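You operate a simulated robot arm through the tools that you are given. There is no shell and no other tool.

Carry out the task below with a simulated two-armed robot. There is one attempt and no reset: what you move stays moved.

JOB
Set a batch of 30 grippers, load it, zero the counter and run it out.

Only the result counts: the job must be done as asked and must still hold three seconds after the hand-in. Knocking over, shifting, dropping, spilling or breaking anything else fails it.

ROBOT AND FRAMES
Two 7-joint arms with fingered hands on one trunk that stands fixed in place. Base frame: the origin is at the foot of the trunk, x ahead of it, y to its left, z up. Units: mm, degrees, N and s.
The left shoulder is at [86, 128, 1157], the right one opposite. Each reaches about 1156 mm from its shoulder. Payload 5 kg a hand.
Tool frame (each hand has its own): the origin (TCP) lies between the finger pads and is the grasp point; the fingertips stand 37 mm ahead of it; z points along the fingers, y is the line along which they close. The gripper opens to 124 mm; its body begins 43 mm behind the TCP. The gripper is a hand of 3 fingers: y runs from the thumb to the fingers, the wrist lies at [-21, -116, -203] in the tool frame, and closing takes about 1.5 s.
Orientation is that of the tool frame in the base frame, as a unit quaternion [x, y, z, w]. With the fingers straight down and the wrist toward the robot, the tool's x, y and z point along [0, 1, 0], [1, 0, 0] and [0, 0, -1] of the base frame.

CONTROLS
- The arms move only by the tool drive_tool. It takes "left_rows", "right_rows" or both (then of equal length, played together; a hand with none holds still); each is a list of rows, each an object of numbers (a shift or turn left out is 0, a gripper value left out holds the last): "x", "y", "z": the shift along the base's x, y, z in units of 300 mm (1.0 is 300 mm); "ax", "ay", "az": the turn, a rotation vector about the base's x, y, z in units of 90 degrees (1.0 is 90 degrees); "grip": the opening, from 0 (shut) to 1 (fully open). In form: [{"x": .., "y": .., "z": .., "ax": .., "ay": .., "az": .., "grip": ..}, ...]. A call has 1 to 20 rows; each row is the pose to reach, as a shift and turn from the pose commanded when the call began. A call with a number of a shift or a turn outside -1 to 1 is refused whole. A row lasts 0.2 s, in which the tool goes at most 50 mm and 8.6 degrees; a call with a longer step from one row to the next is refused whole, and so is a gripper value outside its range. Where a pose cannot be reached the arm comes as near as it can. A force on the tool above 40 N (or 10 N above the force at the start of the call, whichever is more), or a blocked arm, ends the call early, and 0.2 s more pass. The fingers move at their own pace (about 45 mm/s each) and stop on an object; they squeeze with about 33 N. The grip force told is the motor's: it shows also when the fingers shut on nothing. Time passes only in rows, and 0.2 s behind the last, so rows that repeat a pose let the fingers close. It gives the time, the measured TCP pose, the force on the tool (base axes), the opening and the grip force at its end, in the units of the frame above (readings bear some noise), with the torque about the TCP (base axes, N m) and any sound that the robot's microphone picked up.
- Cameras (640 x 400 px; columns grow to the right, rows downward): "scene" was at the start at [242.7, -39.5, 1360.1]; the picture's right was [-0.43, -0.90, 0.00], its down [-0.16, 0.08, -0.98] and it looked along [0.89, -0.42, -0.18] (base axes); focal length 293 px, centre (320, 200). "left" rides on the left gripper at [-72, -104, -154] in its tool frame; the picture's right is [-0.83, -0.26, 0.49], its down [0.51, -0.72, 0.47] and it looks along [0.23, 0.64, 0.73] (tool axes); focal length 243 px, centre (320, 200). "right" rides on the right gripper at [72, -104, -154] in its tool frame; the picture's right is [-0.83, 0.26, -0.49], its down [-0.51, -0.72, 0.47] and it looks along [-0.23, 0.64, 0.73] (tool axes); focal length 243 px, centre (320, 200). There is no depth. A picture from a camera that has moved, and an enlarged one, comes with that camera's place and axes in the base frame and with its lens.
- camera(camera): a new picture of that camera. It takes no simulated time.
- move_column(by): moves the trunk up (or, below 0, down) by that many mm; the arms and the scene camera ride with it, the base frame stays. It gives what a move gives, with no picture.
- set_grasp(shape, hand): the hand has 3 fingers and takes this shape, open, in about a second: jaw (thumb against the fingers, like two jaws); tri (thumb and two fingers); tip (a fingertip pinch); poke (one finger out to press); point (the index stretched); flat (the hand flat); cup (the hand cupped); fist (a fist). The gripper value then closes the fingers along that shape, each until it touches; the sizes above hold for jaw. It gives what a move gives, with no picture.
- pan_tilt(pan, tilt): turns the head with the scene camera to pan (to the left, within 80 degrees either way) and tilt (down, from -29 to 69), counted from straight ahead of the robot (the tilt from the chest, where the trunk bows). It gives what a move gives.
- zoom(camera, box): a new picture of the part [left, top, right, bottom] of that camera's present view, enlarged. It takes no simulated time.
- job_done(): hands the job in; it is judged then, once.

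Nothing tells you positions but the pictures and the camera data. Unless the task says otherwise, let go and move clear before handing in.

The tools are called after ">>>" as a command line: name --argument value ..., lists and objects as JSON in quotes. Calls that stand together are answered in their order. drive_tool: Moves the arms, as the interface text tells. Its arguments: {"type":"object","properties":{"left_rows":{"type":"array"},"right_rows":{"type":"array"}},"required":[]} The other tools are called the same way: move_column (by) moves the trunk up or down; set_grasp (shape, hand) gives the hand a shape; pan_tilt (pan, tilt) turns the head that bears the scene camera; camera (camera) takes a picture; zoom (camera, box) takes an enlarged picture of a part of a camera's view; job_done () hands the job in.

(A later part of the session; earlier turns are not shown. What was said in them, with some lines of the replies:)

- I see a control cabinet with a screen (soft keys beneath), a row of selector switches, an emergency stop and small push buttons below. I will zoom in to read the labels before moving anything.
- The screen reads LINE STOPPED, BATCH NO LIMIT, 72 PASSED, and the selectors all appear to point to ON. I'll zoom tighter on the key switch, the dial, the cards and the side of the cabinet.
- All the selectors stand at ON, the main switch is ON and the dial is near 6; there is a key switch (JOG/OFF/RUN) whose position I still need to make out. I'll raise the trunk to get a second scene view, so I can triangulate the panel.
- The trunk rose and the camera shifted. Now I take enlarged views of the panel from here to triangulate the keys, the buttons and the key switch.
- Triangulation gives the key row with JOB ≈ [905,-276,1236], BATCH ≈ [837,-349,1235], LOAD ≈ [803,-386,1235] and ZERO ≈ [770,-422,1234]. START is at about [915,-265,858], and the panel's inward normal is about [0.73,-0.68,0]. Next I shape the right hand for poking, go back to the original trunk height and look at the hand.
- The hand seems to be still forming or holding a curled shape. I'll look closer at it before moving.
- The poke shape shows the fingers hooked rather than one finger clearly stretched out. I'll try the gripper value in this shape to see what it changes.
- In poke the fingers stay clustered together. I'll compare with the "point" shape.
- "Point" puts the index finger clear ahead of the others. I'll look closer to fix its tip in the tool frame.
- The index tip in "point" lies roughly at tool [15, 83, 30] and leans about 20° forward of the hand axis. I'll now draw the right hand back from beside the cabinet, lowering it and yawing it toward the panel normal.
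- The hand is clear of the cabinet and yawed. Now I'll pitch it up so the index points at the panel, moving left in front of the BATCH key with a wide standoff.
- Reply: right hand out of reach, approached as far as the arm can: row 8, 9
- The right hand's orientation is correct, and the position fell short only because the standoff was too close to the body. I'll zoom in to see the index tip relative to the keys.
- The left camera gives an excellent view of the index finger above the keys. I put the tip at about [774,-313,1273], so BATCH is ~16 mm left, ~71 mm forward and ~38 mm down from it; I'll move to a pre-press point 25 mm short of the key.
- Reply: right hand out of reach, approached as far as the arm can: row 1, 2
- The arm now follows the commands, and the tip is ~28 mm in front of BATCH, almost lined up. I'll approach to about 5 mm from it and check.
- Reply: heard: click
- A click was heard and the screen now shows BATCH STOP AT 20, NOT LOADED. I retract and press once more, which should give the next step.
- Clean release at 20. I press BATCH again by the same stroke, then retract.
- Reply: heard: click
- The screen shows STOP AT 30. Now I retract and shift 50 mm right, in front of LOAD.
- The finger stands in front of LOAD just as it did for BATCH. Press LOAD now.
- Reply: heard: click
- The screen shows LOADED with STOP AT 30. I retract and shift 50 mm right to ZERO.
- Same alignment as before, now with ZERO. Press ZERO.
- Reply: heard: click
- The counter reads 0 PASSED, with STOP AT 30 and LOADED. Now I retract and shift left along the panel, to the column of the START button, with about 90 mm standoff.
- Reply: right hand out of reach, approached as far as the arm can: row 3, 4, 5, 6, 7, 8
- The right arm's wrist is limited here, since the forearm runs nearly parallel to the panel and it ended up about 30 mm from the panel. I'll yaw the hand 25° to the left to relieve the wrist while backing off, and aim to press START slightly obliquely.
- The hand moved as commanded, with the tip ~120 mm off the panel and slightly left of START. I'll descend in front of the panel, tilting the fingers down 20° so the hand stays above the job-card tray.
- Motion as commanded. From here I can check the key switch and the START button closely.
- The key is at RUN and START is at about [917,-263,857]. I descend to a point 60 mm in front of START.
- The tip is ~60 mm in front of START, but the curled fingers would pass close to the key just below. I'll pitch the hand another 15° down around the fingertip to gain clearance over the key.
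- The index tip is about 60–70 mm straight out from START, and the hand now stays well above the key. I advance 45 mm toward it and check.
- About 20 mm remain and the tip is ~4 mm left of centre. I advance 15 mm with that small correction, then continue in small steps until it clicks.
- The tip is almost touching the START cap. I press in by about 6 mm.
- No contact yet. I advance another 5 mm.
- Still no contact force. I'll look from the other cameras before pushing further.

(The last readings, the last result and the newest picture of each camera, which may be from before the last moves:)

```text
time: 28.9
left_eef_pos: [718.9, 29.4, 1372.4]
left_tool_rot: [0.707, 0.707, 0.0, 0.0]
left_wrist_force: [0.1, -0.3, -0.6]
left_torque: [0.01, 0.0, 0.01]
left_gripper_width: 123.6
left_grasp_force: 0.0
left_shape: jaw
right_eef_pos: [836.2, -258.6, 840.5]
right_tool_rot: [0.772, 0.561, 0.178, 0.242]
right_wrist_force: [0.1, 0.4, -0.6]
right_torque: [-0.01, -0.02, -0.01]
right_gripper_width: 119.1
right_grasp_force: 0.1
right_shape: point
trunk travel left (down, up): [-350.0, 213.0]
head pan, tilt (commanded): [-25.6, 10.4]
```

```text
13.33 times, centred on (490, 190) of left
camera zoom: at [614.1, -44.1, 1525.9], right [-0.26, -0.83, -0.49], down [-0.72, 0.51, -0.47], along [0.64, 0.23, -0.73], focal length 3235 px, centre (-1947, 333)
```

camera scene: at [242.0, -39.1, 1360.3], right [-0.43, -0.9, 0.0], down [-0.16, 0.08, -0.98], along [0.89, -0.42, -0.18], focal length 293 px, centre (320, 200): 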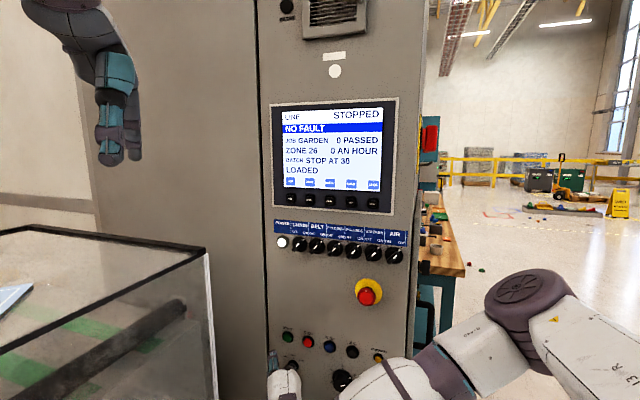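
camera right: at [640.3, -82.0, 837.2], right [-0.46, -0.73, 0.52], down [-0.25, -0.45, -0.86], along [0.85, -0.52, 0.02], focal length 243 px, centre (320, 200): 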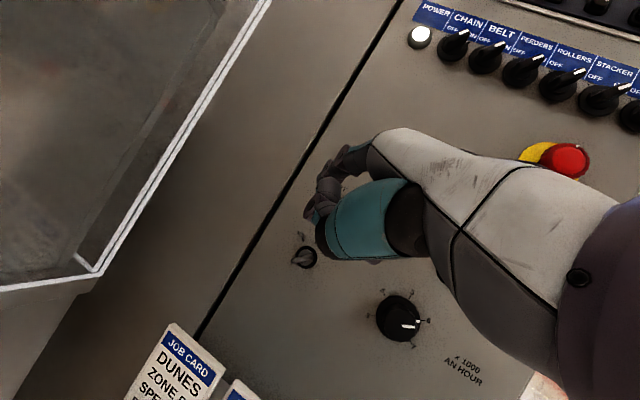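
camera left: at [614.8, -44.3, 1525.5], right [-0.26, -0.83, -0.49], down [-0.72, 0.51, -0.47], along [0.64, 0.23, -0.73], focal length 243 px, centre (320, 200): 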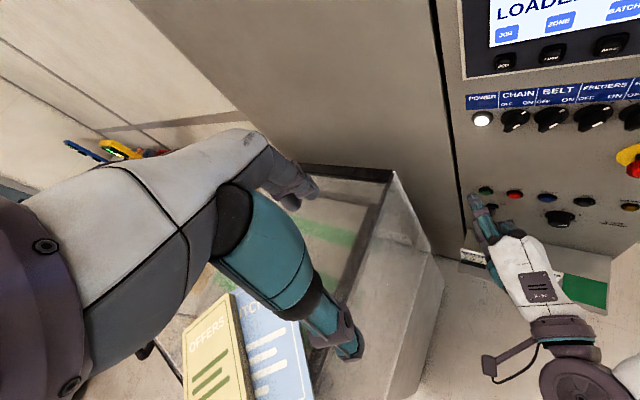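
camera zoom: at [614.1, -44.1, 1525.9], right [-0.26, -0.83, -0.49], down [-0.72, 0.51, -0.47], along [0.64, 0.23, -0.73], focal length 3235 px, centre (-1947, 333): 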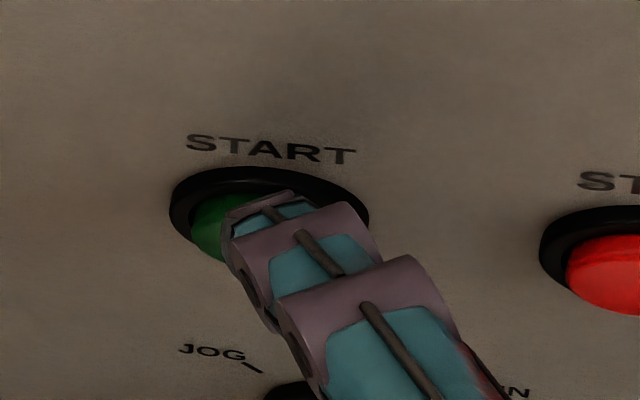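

The tip appears to be ~8–10 mm too high, over the top rim of the button (the panel is a bit deeper here than the screen bezel). I back off slightly, lower 10 mm and look again.

>>> drive_tool --right_rows '[{"x": -0.0196, "y": 0.0181}, {"x": -0.0196, "y": 0.0181, "z": -0.02}, {"x": -0.0196, "y": 0.0181, "z": -0.0333}, {"x": -0.0196, "y": 0.0181, "z": -0.0333}]'

>>> zoom --camera "right" --box '[260, 120, 380, 220]'

>>> zoom --camera "left" --box '[470, 175, 510, 205]'

>>> zoom --camera "scene" --box '[265, 320, 325, 360]'

```text
time: 29.9
left_eef_pos: [718.7, 30.1, 1373.7]
left_tool_rot: [0.707, 0.707, 0.0, 0.001]
left_wrist_force: [-0.1, -0.4, -0.3]
left_torque: [0.03, -0.02, 0.0]
left_gripper_width: 123.8
left_grasp_force: 0.1
left_shape: jaw
right_eef_pos: [830.5, -253.8, 829.9]
right_tool_rot: [0.772, 0.56, 0.177, 0.243]
right_wrist_force: [-0.6, -0.6, 1.0]
right_torque: [0.0, 0.0, 0.0]
right_gripper_width: 119.2
right_grasp_force: 0.0
right_shape: point
trunk travel left (down, up): [-350.0, 213.0]
head pan, tilt (commanded): [-25.6, 10.4]
```

```text
4.00 times, centred on (320, 170) of right
camera zoom: at [688.3, -129.9, 896.9], right [-0.32, -0.77, 0.55], down [-0.46, -0.38, -0.8], along [0.83, -0.51, -0.23], focal length 970 px, centre (320, 320)
```

zoom: 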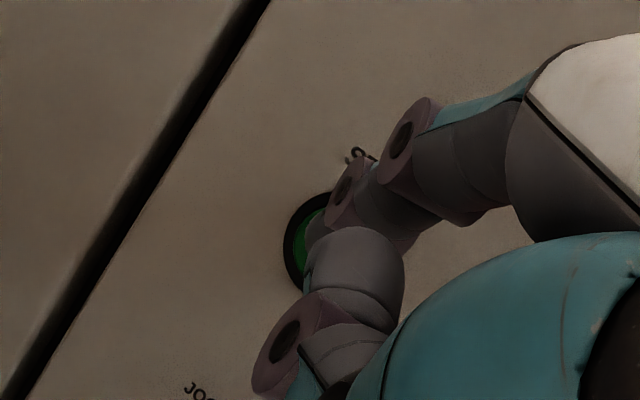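

```text
13.33 times, centred on (490, 190) of left
camera zoom: at [614.0, -44.0, 1525.9], right [-0.26, -0.83, -0.49], down [-0.72, 0.51, -0.47], along [0.64, 0.23, -0.73], focal length 3235 px, centre (-1947, 333)
```

zoom: 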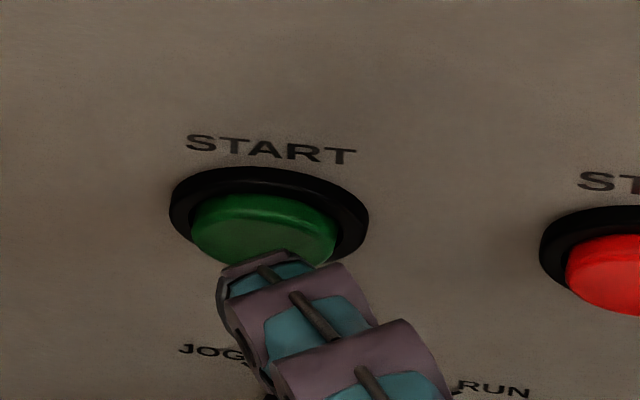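

```text
10.00 times, centred on (295, 340) of scene
camera zoom: at [242.6, -39.4, 1360.2], right [-0.43, -0.9, 0.0], down [-0.16, 0.08, -0.98], along [0.89, -0.42, -0.18], focal length 2933 px, centre (570, -1200)
```

zoom: 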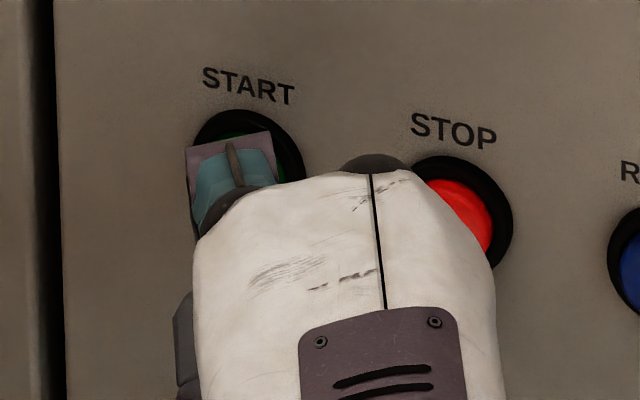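

Now the tip is lined up with the cap face, a few millimetres short. I press forward 9 mm.

>>> drive_tool --right_rows '[{"x": 0.0098, "y": -0.0091}, {"x": 0.0196, "y": -0.0181}, {"x": 0.022, "y": -0.0204}, {"x": 0.022, "y": -0.0204}]'

>>> zoom --camera "left" --box '[470, 175, 510, 205]'

>>> zoom --camera "scene" --box '[260, 90, 420, 220]'

```text
time: 30.9
left_eef_pos: [719.0, 30.3, 1375.5]
left_tool_rot: [0.707, 0.707, 0.001, -0.001]
left_wrist_force: [-0.6, -0.1, 0.1]
left_torque: [0.01, 0.0, 0.01]
left_gripper_width: 123.5
left_grasp_force: 0.0
left_shape: jaw
right_eef_pos: [836.4, -258.9, 830.3]
right_tool_rot: [0.772, 0.56, 0.177, 0.243]
right_wrist_force: [-4.6, 3.4, 0.6]
right_torque: [-0.09, -0.22, 0.17]
right_gripper_width: 118.9
right_grasp_force: 0.0
right_shape: point
trunk travel left (down, up): [-350.0, 213.0]
head pan, tilt (commanded): [-25.6, 10.4]
heard: click
```

```text
13.33 times, centred on (490, 190) of left
camera zoom: at [613.4, -43.6, 1526.2], right [-0.26, -0.83, -0.49], down [-0.72, 0.51, -0.47], along [0.64, 0.23, -0.73], focal length 3235 px, centre (-1947, 333)
```

zoom: 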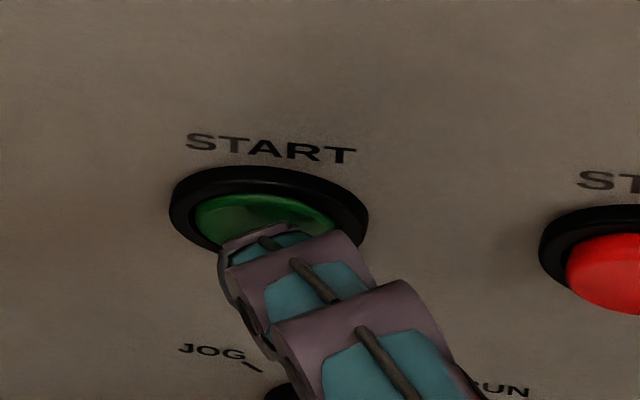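

```text
3.08 times, centred on (340, 155) of scene
camera zoom: at [242.0, -39.0, 1360.3], right [-0.43, -0.9, 0.0], down [-0.16, 0.08, -0.98], along [0.89, -0.42, -0.18], focal length 902 px, centre (258, 338)
```

zoom: 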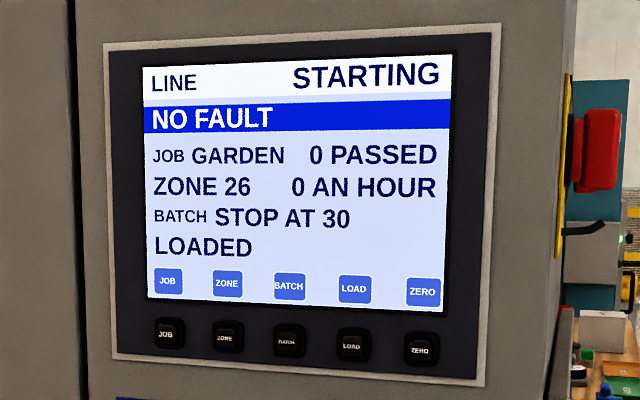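

The line shows STARTING after the click. I release the button, backing off about 40 mm, and watch the screen.

>>> drive_tool --right_rows '[{"x": -0.0245, "y": 0.0227}, {"x": -0.0489, "y": 0.0453}, {"x": -0.0977, "y": 0.0907}, {"x": -0.0977, "y": 0.0907}]'

>>> zoom --camera "scene" --box '[260, 90, 420, 220]'

```text
time: 31.9
left_eef_pos: [719.1, 28.7, 1372.0]
left_tool_rot: [0.707, 0.707, 0.0, 0.0]
left_wrist_force: [-0.4, -1.1, 0.4]
left_torque: [0.03, -0.03, 0.0]
left_gripper_width: 123.6
left_grasp_force: 0.0
left_shape: jaw
right_eef_pos: [809.4, -229.5, 830.3]
right_tool_rot: [0.772, 0.56, 0.177, 0.243]
right_wrist_force: [-0.6, -1.1, -0.7]
right_torque: [0.0, -0.01, 0.02]
right_gripper_width: 119.2
right_grasp_force: 0.1
right_shape: point
trunk travel left (down, up): [-350.0, 213.0]
head pan, tilt (commanded): [-25.6, 10.4]
```

```text
3.08 times, centred on (340, 155) of scene
camera zoom: at [242.7, -39.8, 1360.1], right [-0.43, -0.9, 0.0], down [-0.16, 0.08, -0.98], along [0.89, -0.42, -0.18], focal length 902 px, centre (258, 338)
```

zoom: 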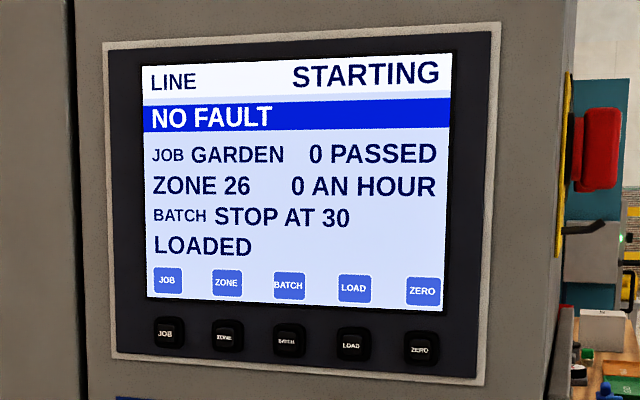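

Still STARTING after release. I wait a couple of seconds.

>>> drive_tool --right_rows '[{}, {}, {}, {}, {}, {}, {}, {}, {}, {}]'

>>> zoom --camera "scene" --box '[260, 90, 420, 220]'

```text
time: 34.1
left_eef_pos: [719.5, 30.7, 1374.1]
left_tool_rot: [0.708, 0.706, 0.0, 0.001]
left_wrist_force: [-0.4, -0.9, 0.2]
left_torque: [0.02, 0.01, 0.03]
left_gripper_width: 123.6
left_grasp_force: 0.1
left_shape: jaw
right_eef_pos: [808.6, -230.4, 830.1]
right_tool_rot: [0.772, 0.56, 0.177, 0.243]
right_wrist_force: [-0.6, -0.4, -0.2]
right_torque: [0.02, 0.01, 0.0]
right_gripper_width: 119.1
right_grasp_force: 0.1
right_shape: point
trunk travel left (down, up): [-350.0, 213.0]
head pan, tilt (commanded): [-25.6, 10.4]
```

```text
3.08 times, centred on (340, 155) of scene
camera zoom: at [242.7, -39.5, 1360.1], right [-0.43, -0.9, 0.0], down [-0.16, 0.08, -0.98], along [0.89, -0.42, -0.18], focal length 902 px, centre (258, 338)
```

zoom: 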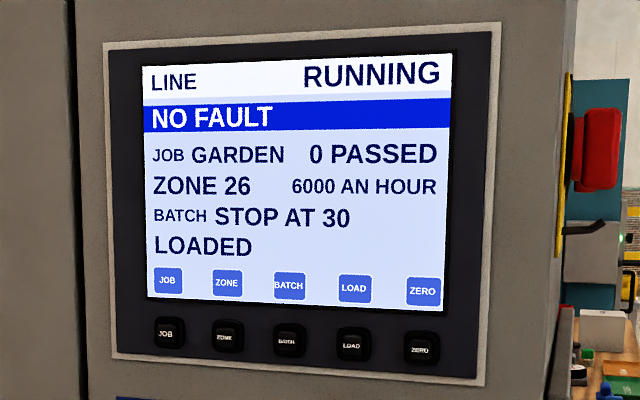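

The line is RUNNING at 6000 an hour. While it runs I move the right hand back and up, clear of the panel, keeping it within reachable space.

>>> drive_tool --right_rows '[{"x": -0.0489, "y": 0.0453}, {"x": -0.0977, "y": 0.0907}, {"x": -0.1465, "y": 0.136, "z": 0.05}, {"x": -0.1465, "y": 0.136, "z": 0.16}, {"x": -0.1465, "y": 0.136, "z": 0.28}, {"x": -0.1465, "y": 0.136, "z": 0.4}, {"x": -0.1465, "y": 0.136, "z": 0.5}, {}, {}, {}]'

>>> camera --camera "scene"

```text
refused: row 8 steps farther than a row can; nothing moved
```

```text
taken
camera scene: at [242.7, -39.5, 1360.1], right [-0.43, -0.9, 0.0], down [-0.16, 0.08, -0.98], along [0.89, -0.42, -0.18], focal length 293 px, centre (320, 200)
```

scene: 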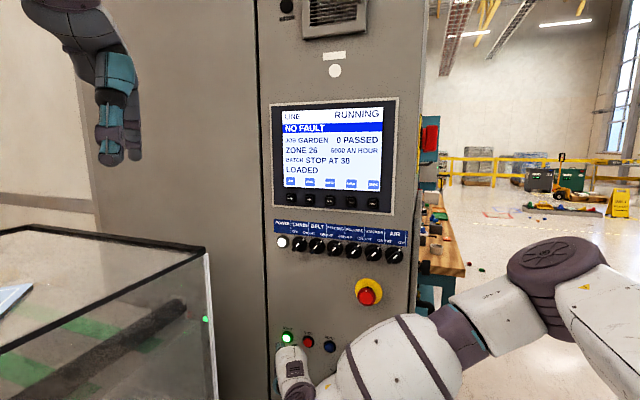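

That call was refused because its trailing rows were empty, so nothing moved. I resend it without them.

>>> drive_tool --right_rows '[{"x": -0.0489, "y": 0.0453}, {"x": -0.0977, "y": 0.0907}, {"x": -0.1465, "y": 0.136, "z": 0.05}, {"x": -0.1465, "y": 0.136, "z": 0.16}, {"x": -0.1465, "y": 0.136, "z": 0.28}, {"x": -0.1465, "y": 0.136, "z": 0.4}, {"x": -0.1465, "y": 0.136, "z": 0.5}]'

>>> camera --camera "scene"

>>> zoom --camera "scene" --box '[260, 90, 420, 220]'

```text
time: 35.7
left_eef_pos: [718.6, 30.5, 1373.6]
left_tool_rot: [0.707, 0.707, 0.0, -0.001]
left_wrist_force: [-0.1, -0.3, 0.5]
left_torque: [-0.03, 0.0, 0.0]
left_gripper_width: 123.4
left_grasp_force: 0.0
left_shape: jaw
right_eef_pos: [762.0, -190.6, 984.0]
right_tool_rot: [0.771, 0.561, 0.178, 0.244]
right_wrist_force: [0.3, -0.4, -0.3]
right_torque: [0.0, -0.01, 0.02]
right_gripper_width: 118.9
right_grasp_force: 0.1
right_shape: point
trunk travel left (down, up): [-350.0, 213.0]
head pan, tilt (commanded): [-25.6, 10.4]
```

```text
taken
camera scene: at [241.8, -39.1, 1360.3], right [-0.43, -0.9, 0.0], down [-0.16, 0.08, -0.98], along [0.89, -0.42, -0.18], focal length 293 px, centre (320, 200)
```

scene: 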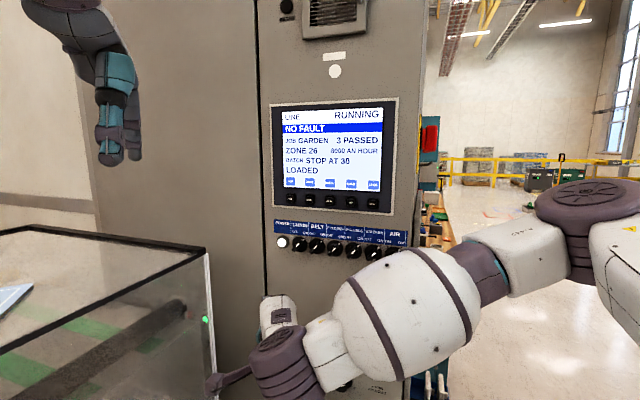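

```text
3.08 times, centred on (340, 155) of scene
camera zoom: at [241.8, -39.1, 1360.3], right [-0.43, -0.9, 0.0], down [-0.16, 0.08, -0.98], along [0.89, -0.42, -0.18], focal length 902 px, centre (258, 338)
```

zoom: 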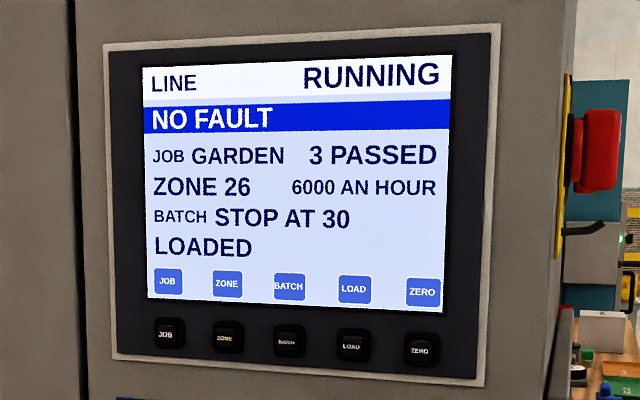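

The counter is climbing (3 PASSED). I hold still and let the batch run, checking as it goes.

>>> drive_tool --right_rows '[{}, {}, {}, {}, {}, {}, {}, {}, {}, {}, {}, {}, {}, {}, {}, {}, {}, {}, {}, {}]'

>>> zoom --camera "scene" --box '[260, 90, 420, 220]'

>>> drive_tool --right_rows '[{}, {}, {}, {}, {}, {}, {}, {}, {}, {}, {}, {}, {}, {}, {}, {}, {}, {}, {}, {}]'

>>> zoom --camera "scene" --box '[260, 90, 420, 220]'

```text
time: 39.9
left_eef_pos: [718.4, 29.9, 1372.2]
left_tool_rot: [0.707, 0.707, 0.0, 0.0]
left_wrist_force: [-0.1, -0.2, 0.3]
left_torque: [0.0, 0.0, 0.03]
left_gripper_width: 123.6
left_grasp_force: 0.1
left_shape: jaw
right_eef_pos: [762.7, -190.8, 981.3]
right_tool_rot: [0.772, 0.56, 0.178, 0.242]
right_wrist_force: [-0.1, 0.3, 0.1]
right_torque: [0.02, -0.01, 0.02]
right_gripper_width: 119.0
right_grasp_force: 0.2
right_shape: point
trunk travel left (down, up): [-350.0, 213.0]
head pan, tilt (commanded): [-25.6, 10.4]
```

```text
3.08 times, centred on (340, 155) of scene
camera zoom: at [242.7, -39.5, 1360.1], right [-0.43, -0.9, 0.0], down [-0.16, 0.08, -0.98], along [0.89, -0.42, -0.18], focal length 902 px, centre (258, 338)
```

zoom: 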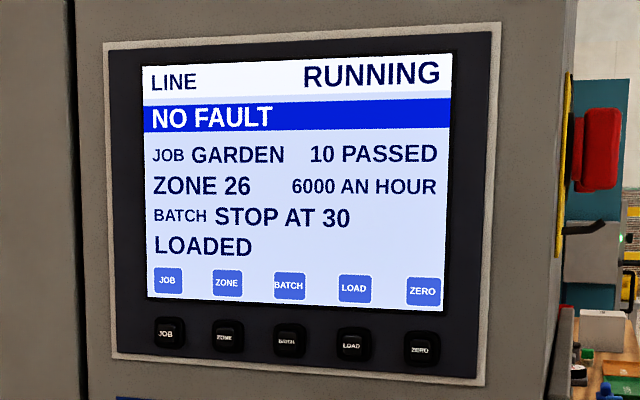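

```text
time: 44.1
left_eef_pos: [719.2, 29.5, 1373.6]
left_tool_rot: [0.707, 0.707, 0.0, 0.001]
left_wrist_force: [-0.2, 0.1, 0.8]
left_torque: [0.04, 0.02, 0.01]
left_gripper_width: 123.6
left_grasp_force: 0.1
left_shape: jaw
right_eef_pos: [762.9, -190.9, 980.6]
right_tool_rot: [0.772, 0.56, 0.177, 0.243]
right_wrist_force: [-0.3, -0.1, -0.1]
right_torque: [0.04, -0.01, 0.01]
right_gripper_width: 119.3
right_grasp_force: 0.0
right_shape: point
trunk travel left (down, up): [-350.0, 213.0]
head pan, tilt (commanded): [-25.6, 10.4]
```

```text
3.08 times, centred on (340, 155) of scene
camera zoom: at [242.7, -39.5, 1360.1], right [-0.43, -0.9, 0.0], down [-0.16, 0.08, -0.98], along [0.89, -0.42, -0.18], focal length 902 px, centre (258, 338)
```

zoom: 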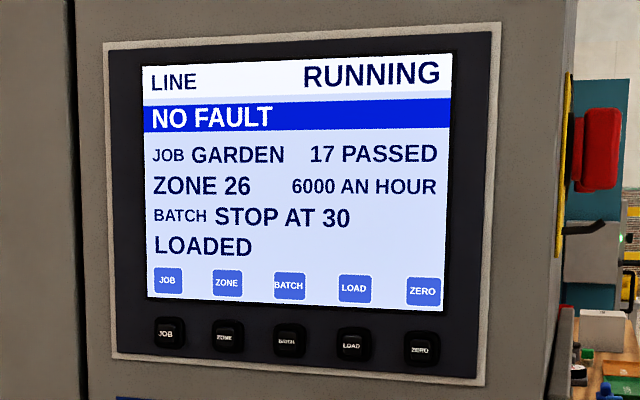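

17 PASSED with no fault. I keep waiting for the batch to finish.

>>> drive_tool --right_rows '[{}, {}, {}, {}, {}, {}, {}, {}, {}, {}, {}, {}, {}, {}, {}, {}, {}, {}, {}, {}]'

>>> zoom --camera "scene" --box '[260, 90, 420, 220]'

>>> drive_tool --right_rows '[{}, {}, {}, {}, {}, {}, {}, {}, {}, {}, {}, {}, {}, {}, {}, {}, {}, {}, {}, {}]'

>>> zoom --camera "scene" --box '[260, 90, 420, 220]'

```text
time: 48.3
left_eef_pos: [719.6, 29.3, 1372.3]
left_tool_rot: [0.707, 0.707, 0.0, 0.0]
left_wrist_force: [-0.3, -0.2, 0.5]
left_torque: [0.02, 0.0, 0.03]
left_gripper_width: 124.0
left_grasp_force: 0.1
left_shape: jaw
right_eef_pos: [763.4, -190.1, 981.6]
right_tool_rot: [0.772, 0.56, 0.177, 0.243]
right_wrist_force: [-0.5, 0.3, 0.8]
right_torque: [0.01, -0.02, 0.04]
right_gripper_width: 119.1
right_grasp_force: 0.1
right_shape: point
trunk travel left (down, up): [-350.0, 213.0]
head pan, tilt (commanded): [-25.6, 10.4]
```

```text
3.08 times, centred on (340, 155) of scene
camera zoom: at [242.7, -39.5, 1360.1], right [-0.43, -0.9, 0.0], down [-0.16, 0.08, -0.98], along [0.89, -0.42, -0.18], focal length 902 px, centre (258, 338)
```

zoom: 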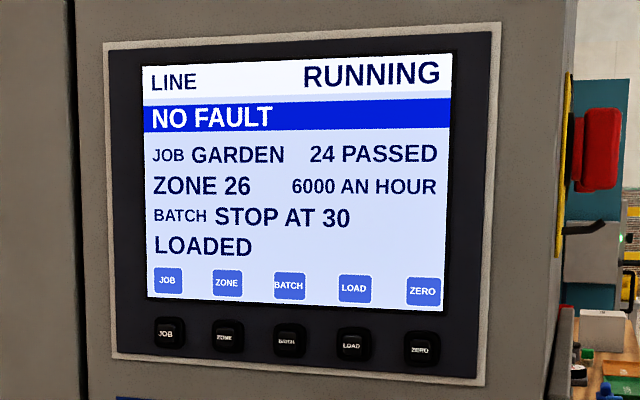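

```text
time: 52.5
left_eef_pos: [719.3, 29.0, 1373.9]
left_tool_rot: [0.706, 0.708, 0.0, -0.001]
left_wrist_force: [-0.4, 0.4, 0.1]
left_torque: [-0.01, -0.01, 0.02]
left_gripper_width: 123.4
left_grasp_force: 0.0
left_shape: jaw
right_eef_pos: [763.4, -190.5, 980.5]
right_tool_rot: [0.772, 0.56, 0.177, 0.243]
right_wrist_force: [0.0, 0.1, 0.4]
right_torque: [0.0, -0.03, -0.01]
right_gripper_width: 119.1
right_grasp_force: 0.0
right_shape: point
trunk travel left (down, up): [-350.0, 213.0]
head pan, tilt (commanded): [-25.6, 10.4]
```

```text
3.08 times, centred on (340, 155) of scene
camera zoom: at [242.7, -39.5, 1360.1], right [-0.43, -0.9, 0.0], down [-0.16, 0.08, -0.98], along [0.89, -0.42, -0.18], focal length 902 px, centre (258, 338)
```

zoom: 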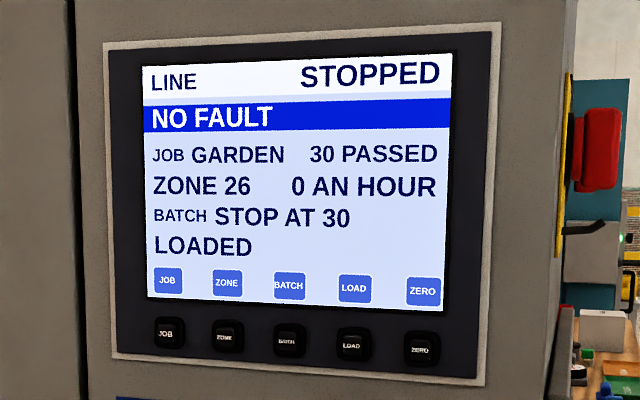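

The line stopped by itself at 30 PASSED, still LOADED and with NO FAULT. I'll make a last check that nothing else was disturbed.

>>> camera --camera "left"

>>> camera --camera "right"

>>> camera --camera "scene"

```text
taken
camera left: at [614.1, -44.1, 1525.8], right [-0.26, -0.83, -0.49], down [-0.72, 0.51, -0.47], along [0.64, 0.23, -0.73], focal length 243 px, centre (320, 200)
```

left: 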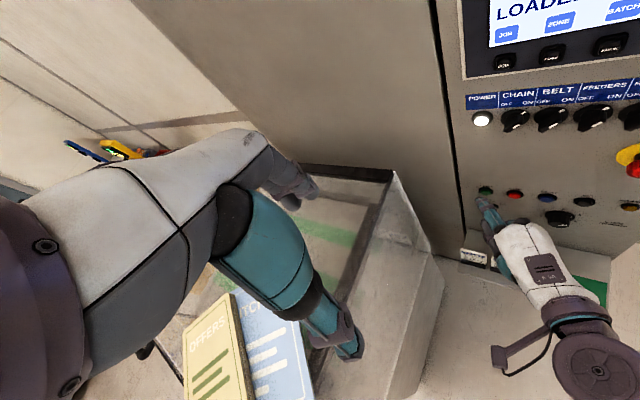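

```text
taken
camera right: at [621.0, -67.5, 1048.6], right [-0.32, -0.77, 0.55], down [-0.46, -0.38, -0.8], along [0.83, -0.51, -0.23], focal length 243 px, centre (320, 200)
```

right: 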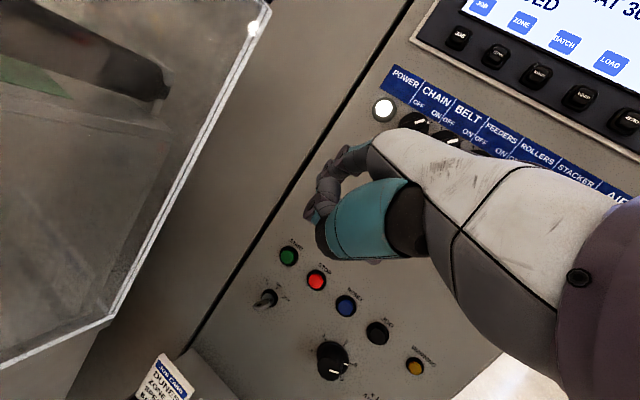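

```text
taken
camera scene: at [242.7, -39.5, 1360.1], right [-0.43, -0.9, 0.0], down [-0.16, 0.08, -0.98], along [0.89, -0.42, -0.18], focal length 293 px, centre (320, 200)
```

scene: 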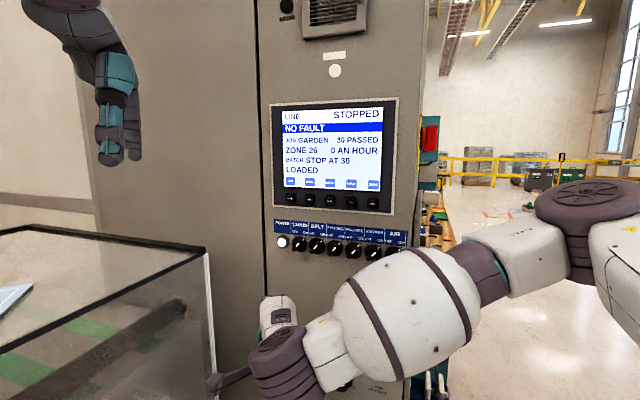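

The screen shows 30 PASSED, STOPPED, STOP AT 30, LOADED and NO FAULT. The switches, key and cards are as they were, and the hand is clear of the panel, so I hand the job in.

>>> job_done

```text
The job is handed in.
```

The batch of 30 is done: I set it with BATCH, loaded it, zeroed the counter, and pressed START. The line ran at 6000 an hour and stopped by itself at 30 PASSED, with the screen showing STOP AT 30, LOADED and NO FAULT.

The job (GARDEN), zone (26), key at RUN, selectors and speed dial were left as I found them. In the last pictures, nothing else on the panel or tray looked disturbed. The right hand is clear of the panel, and the job is handed in.
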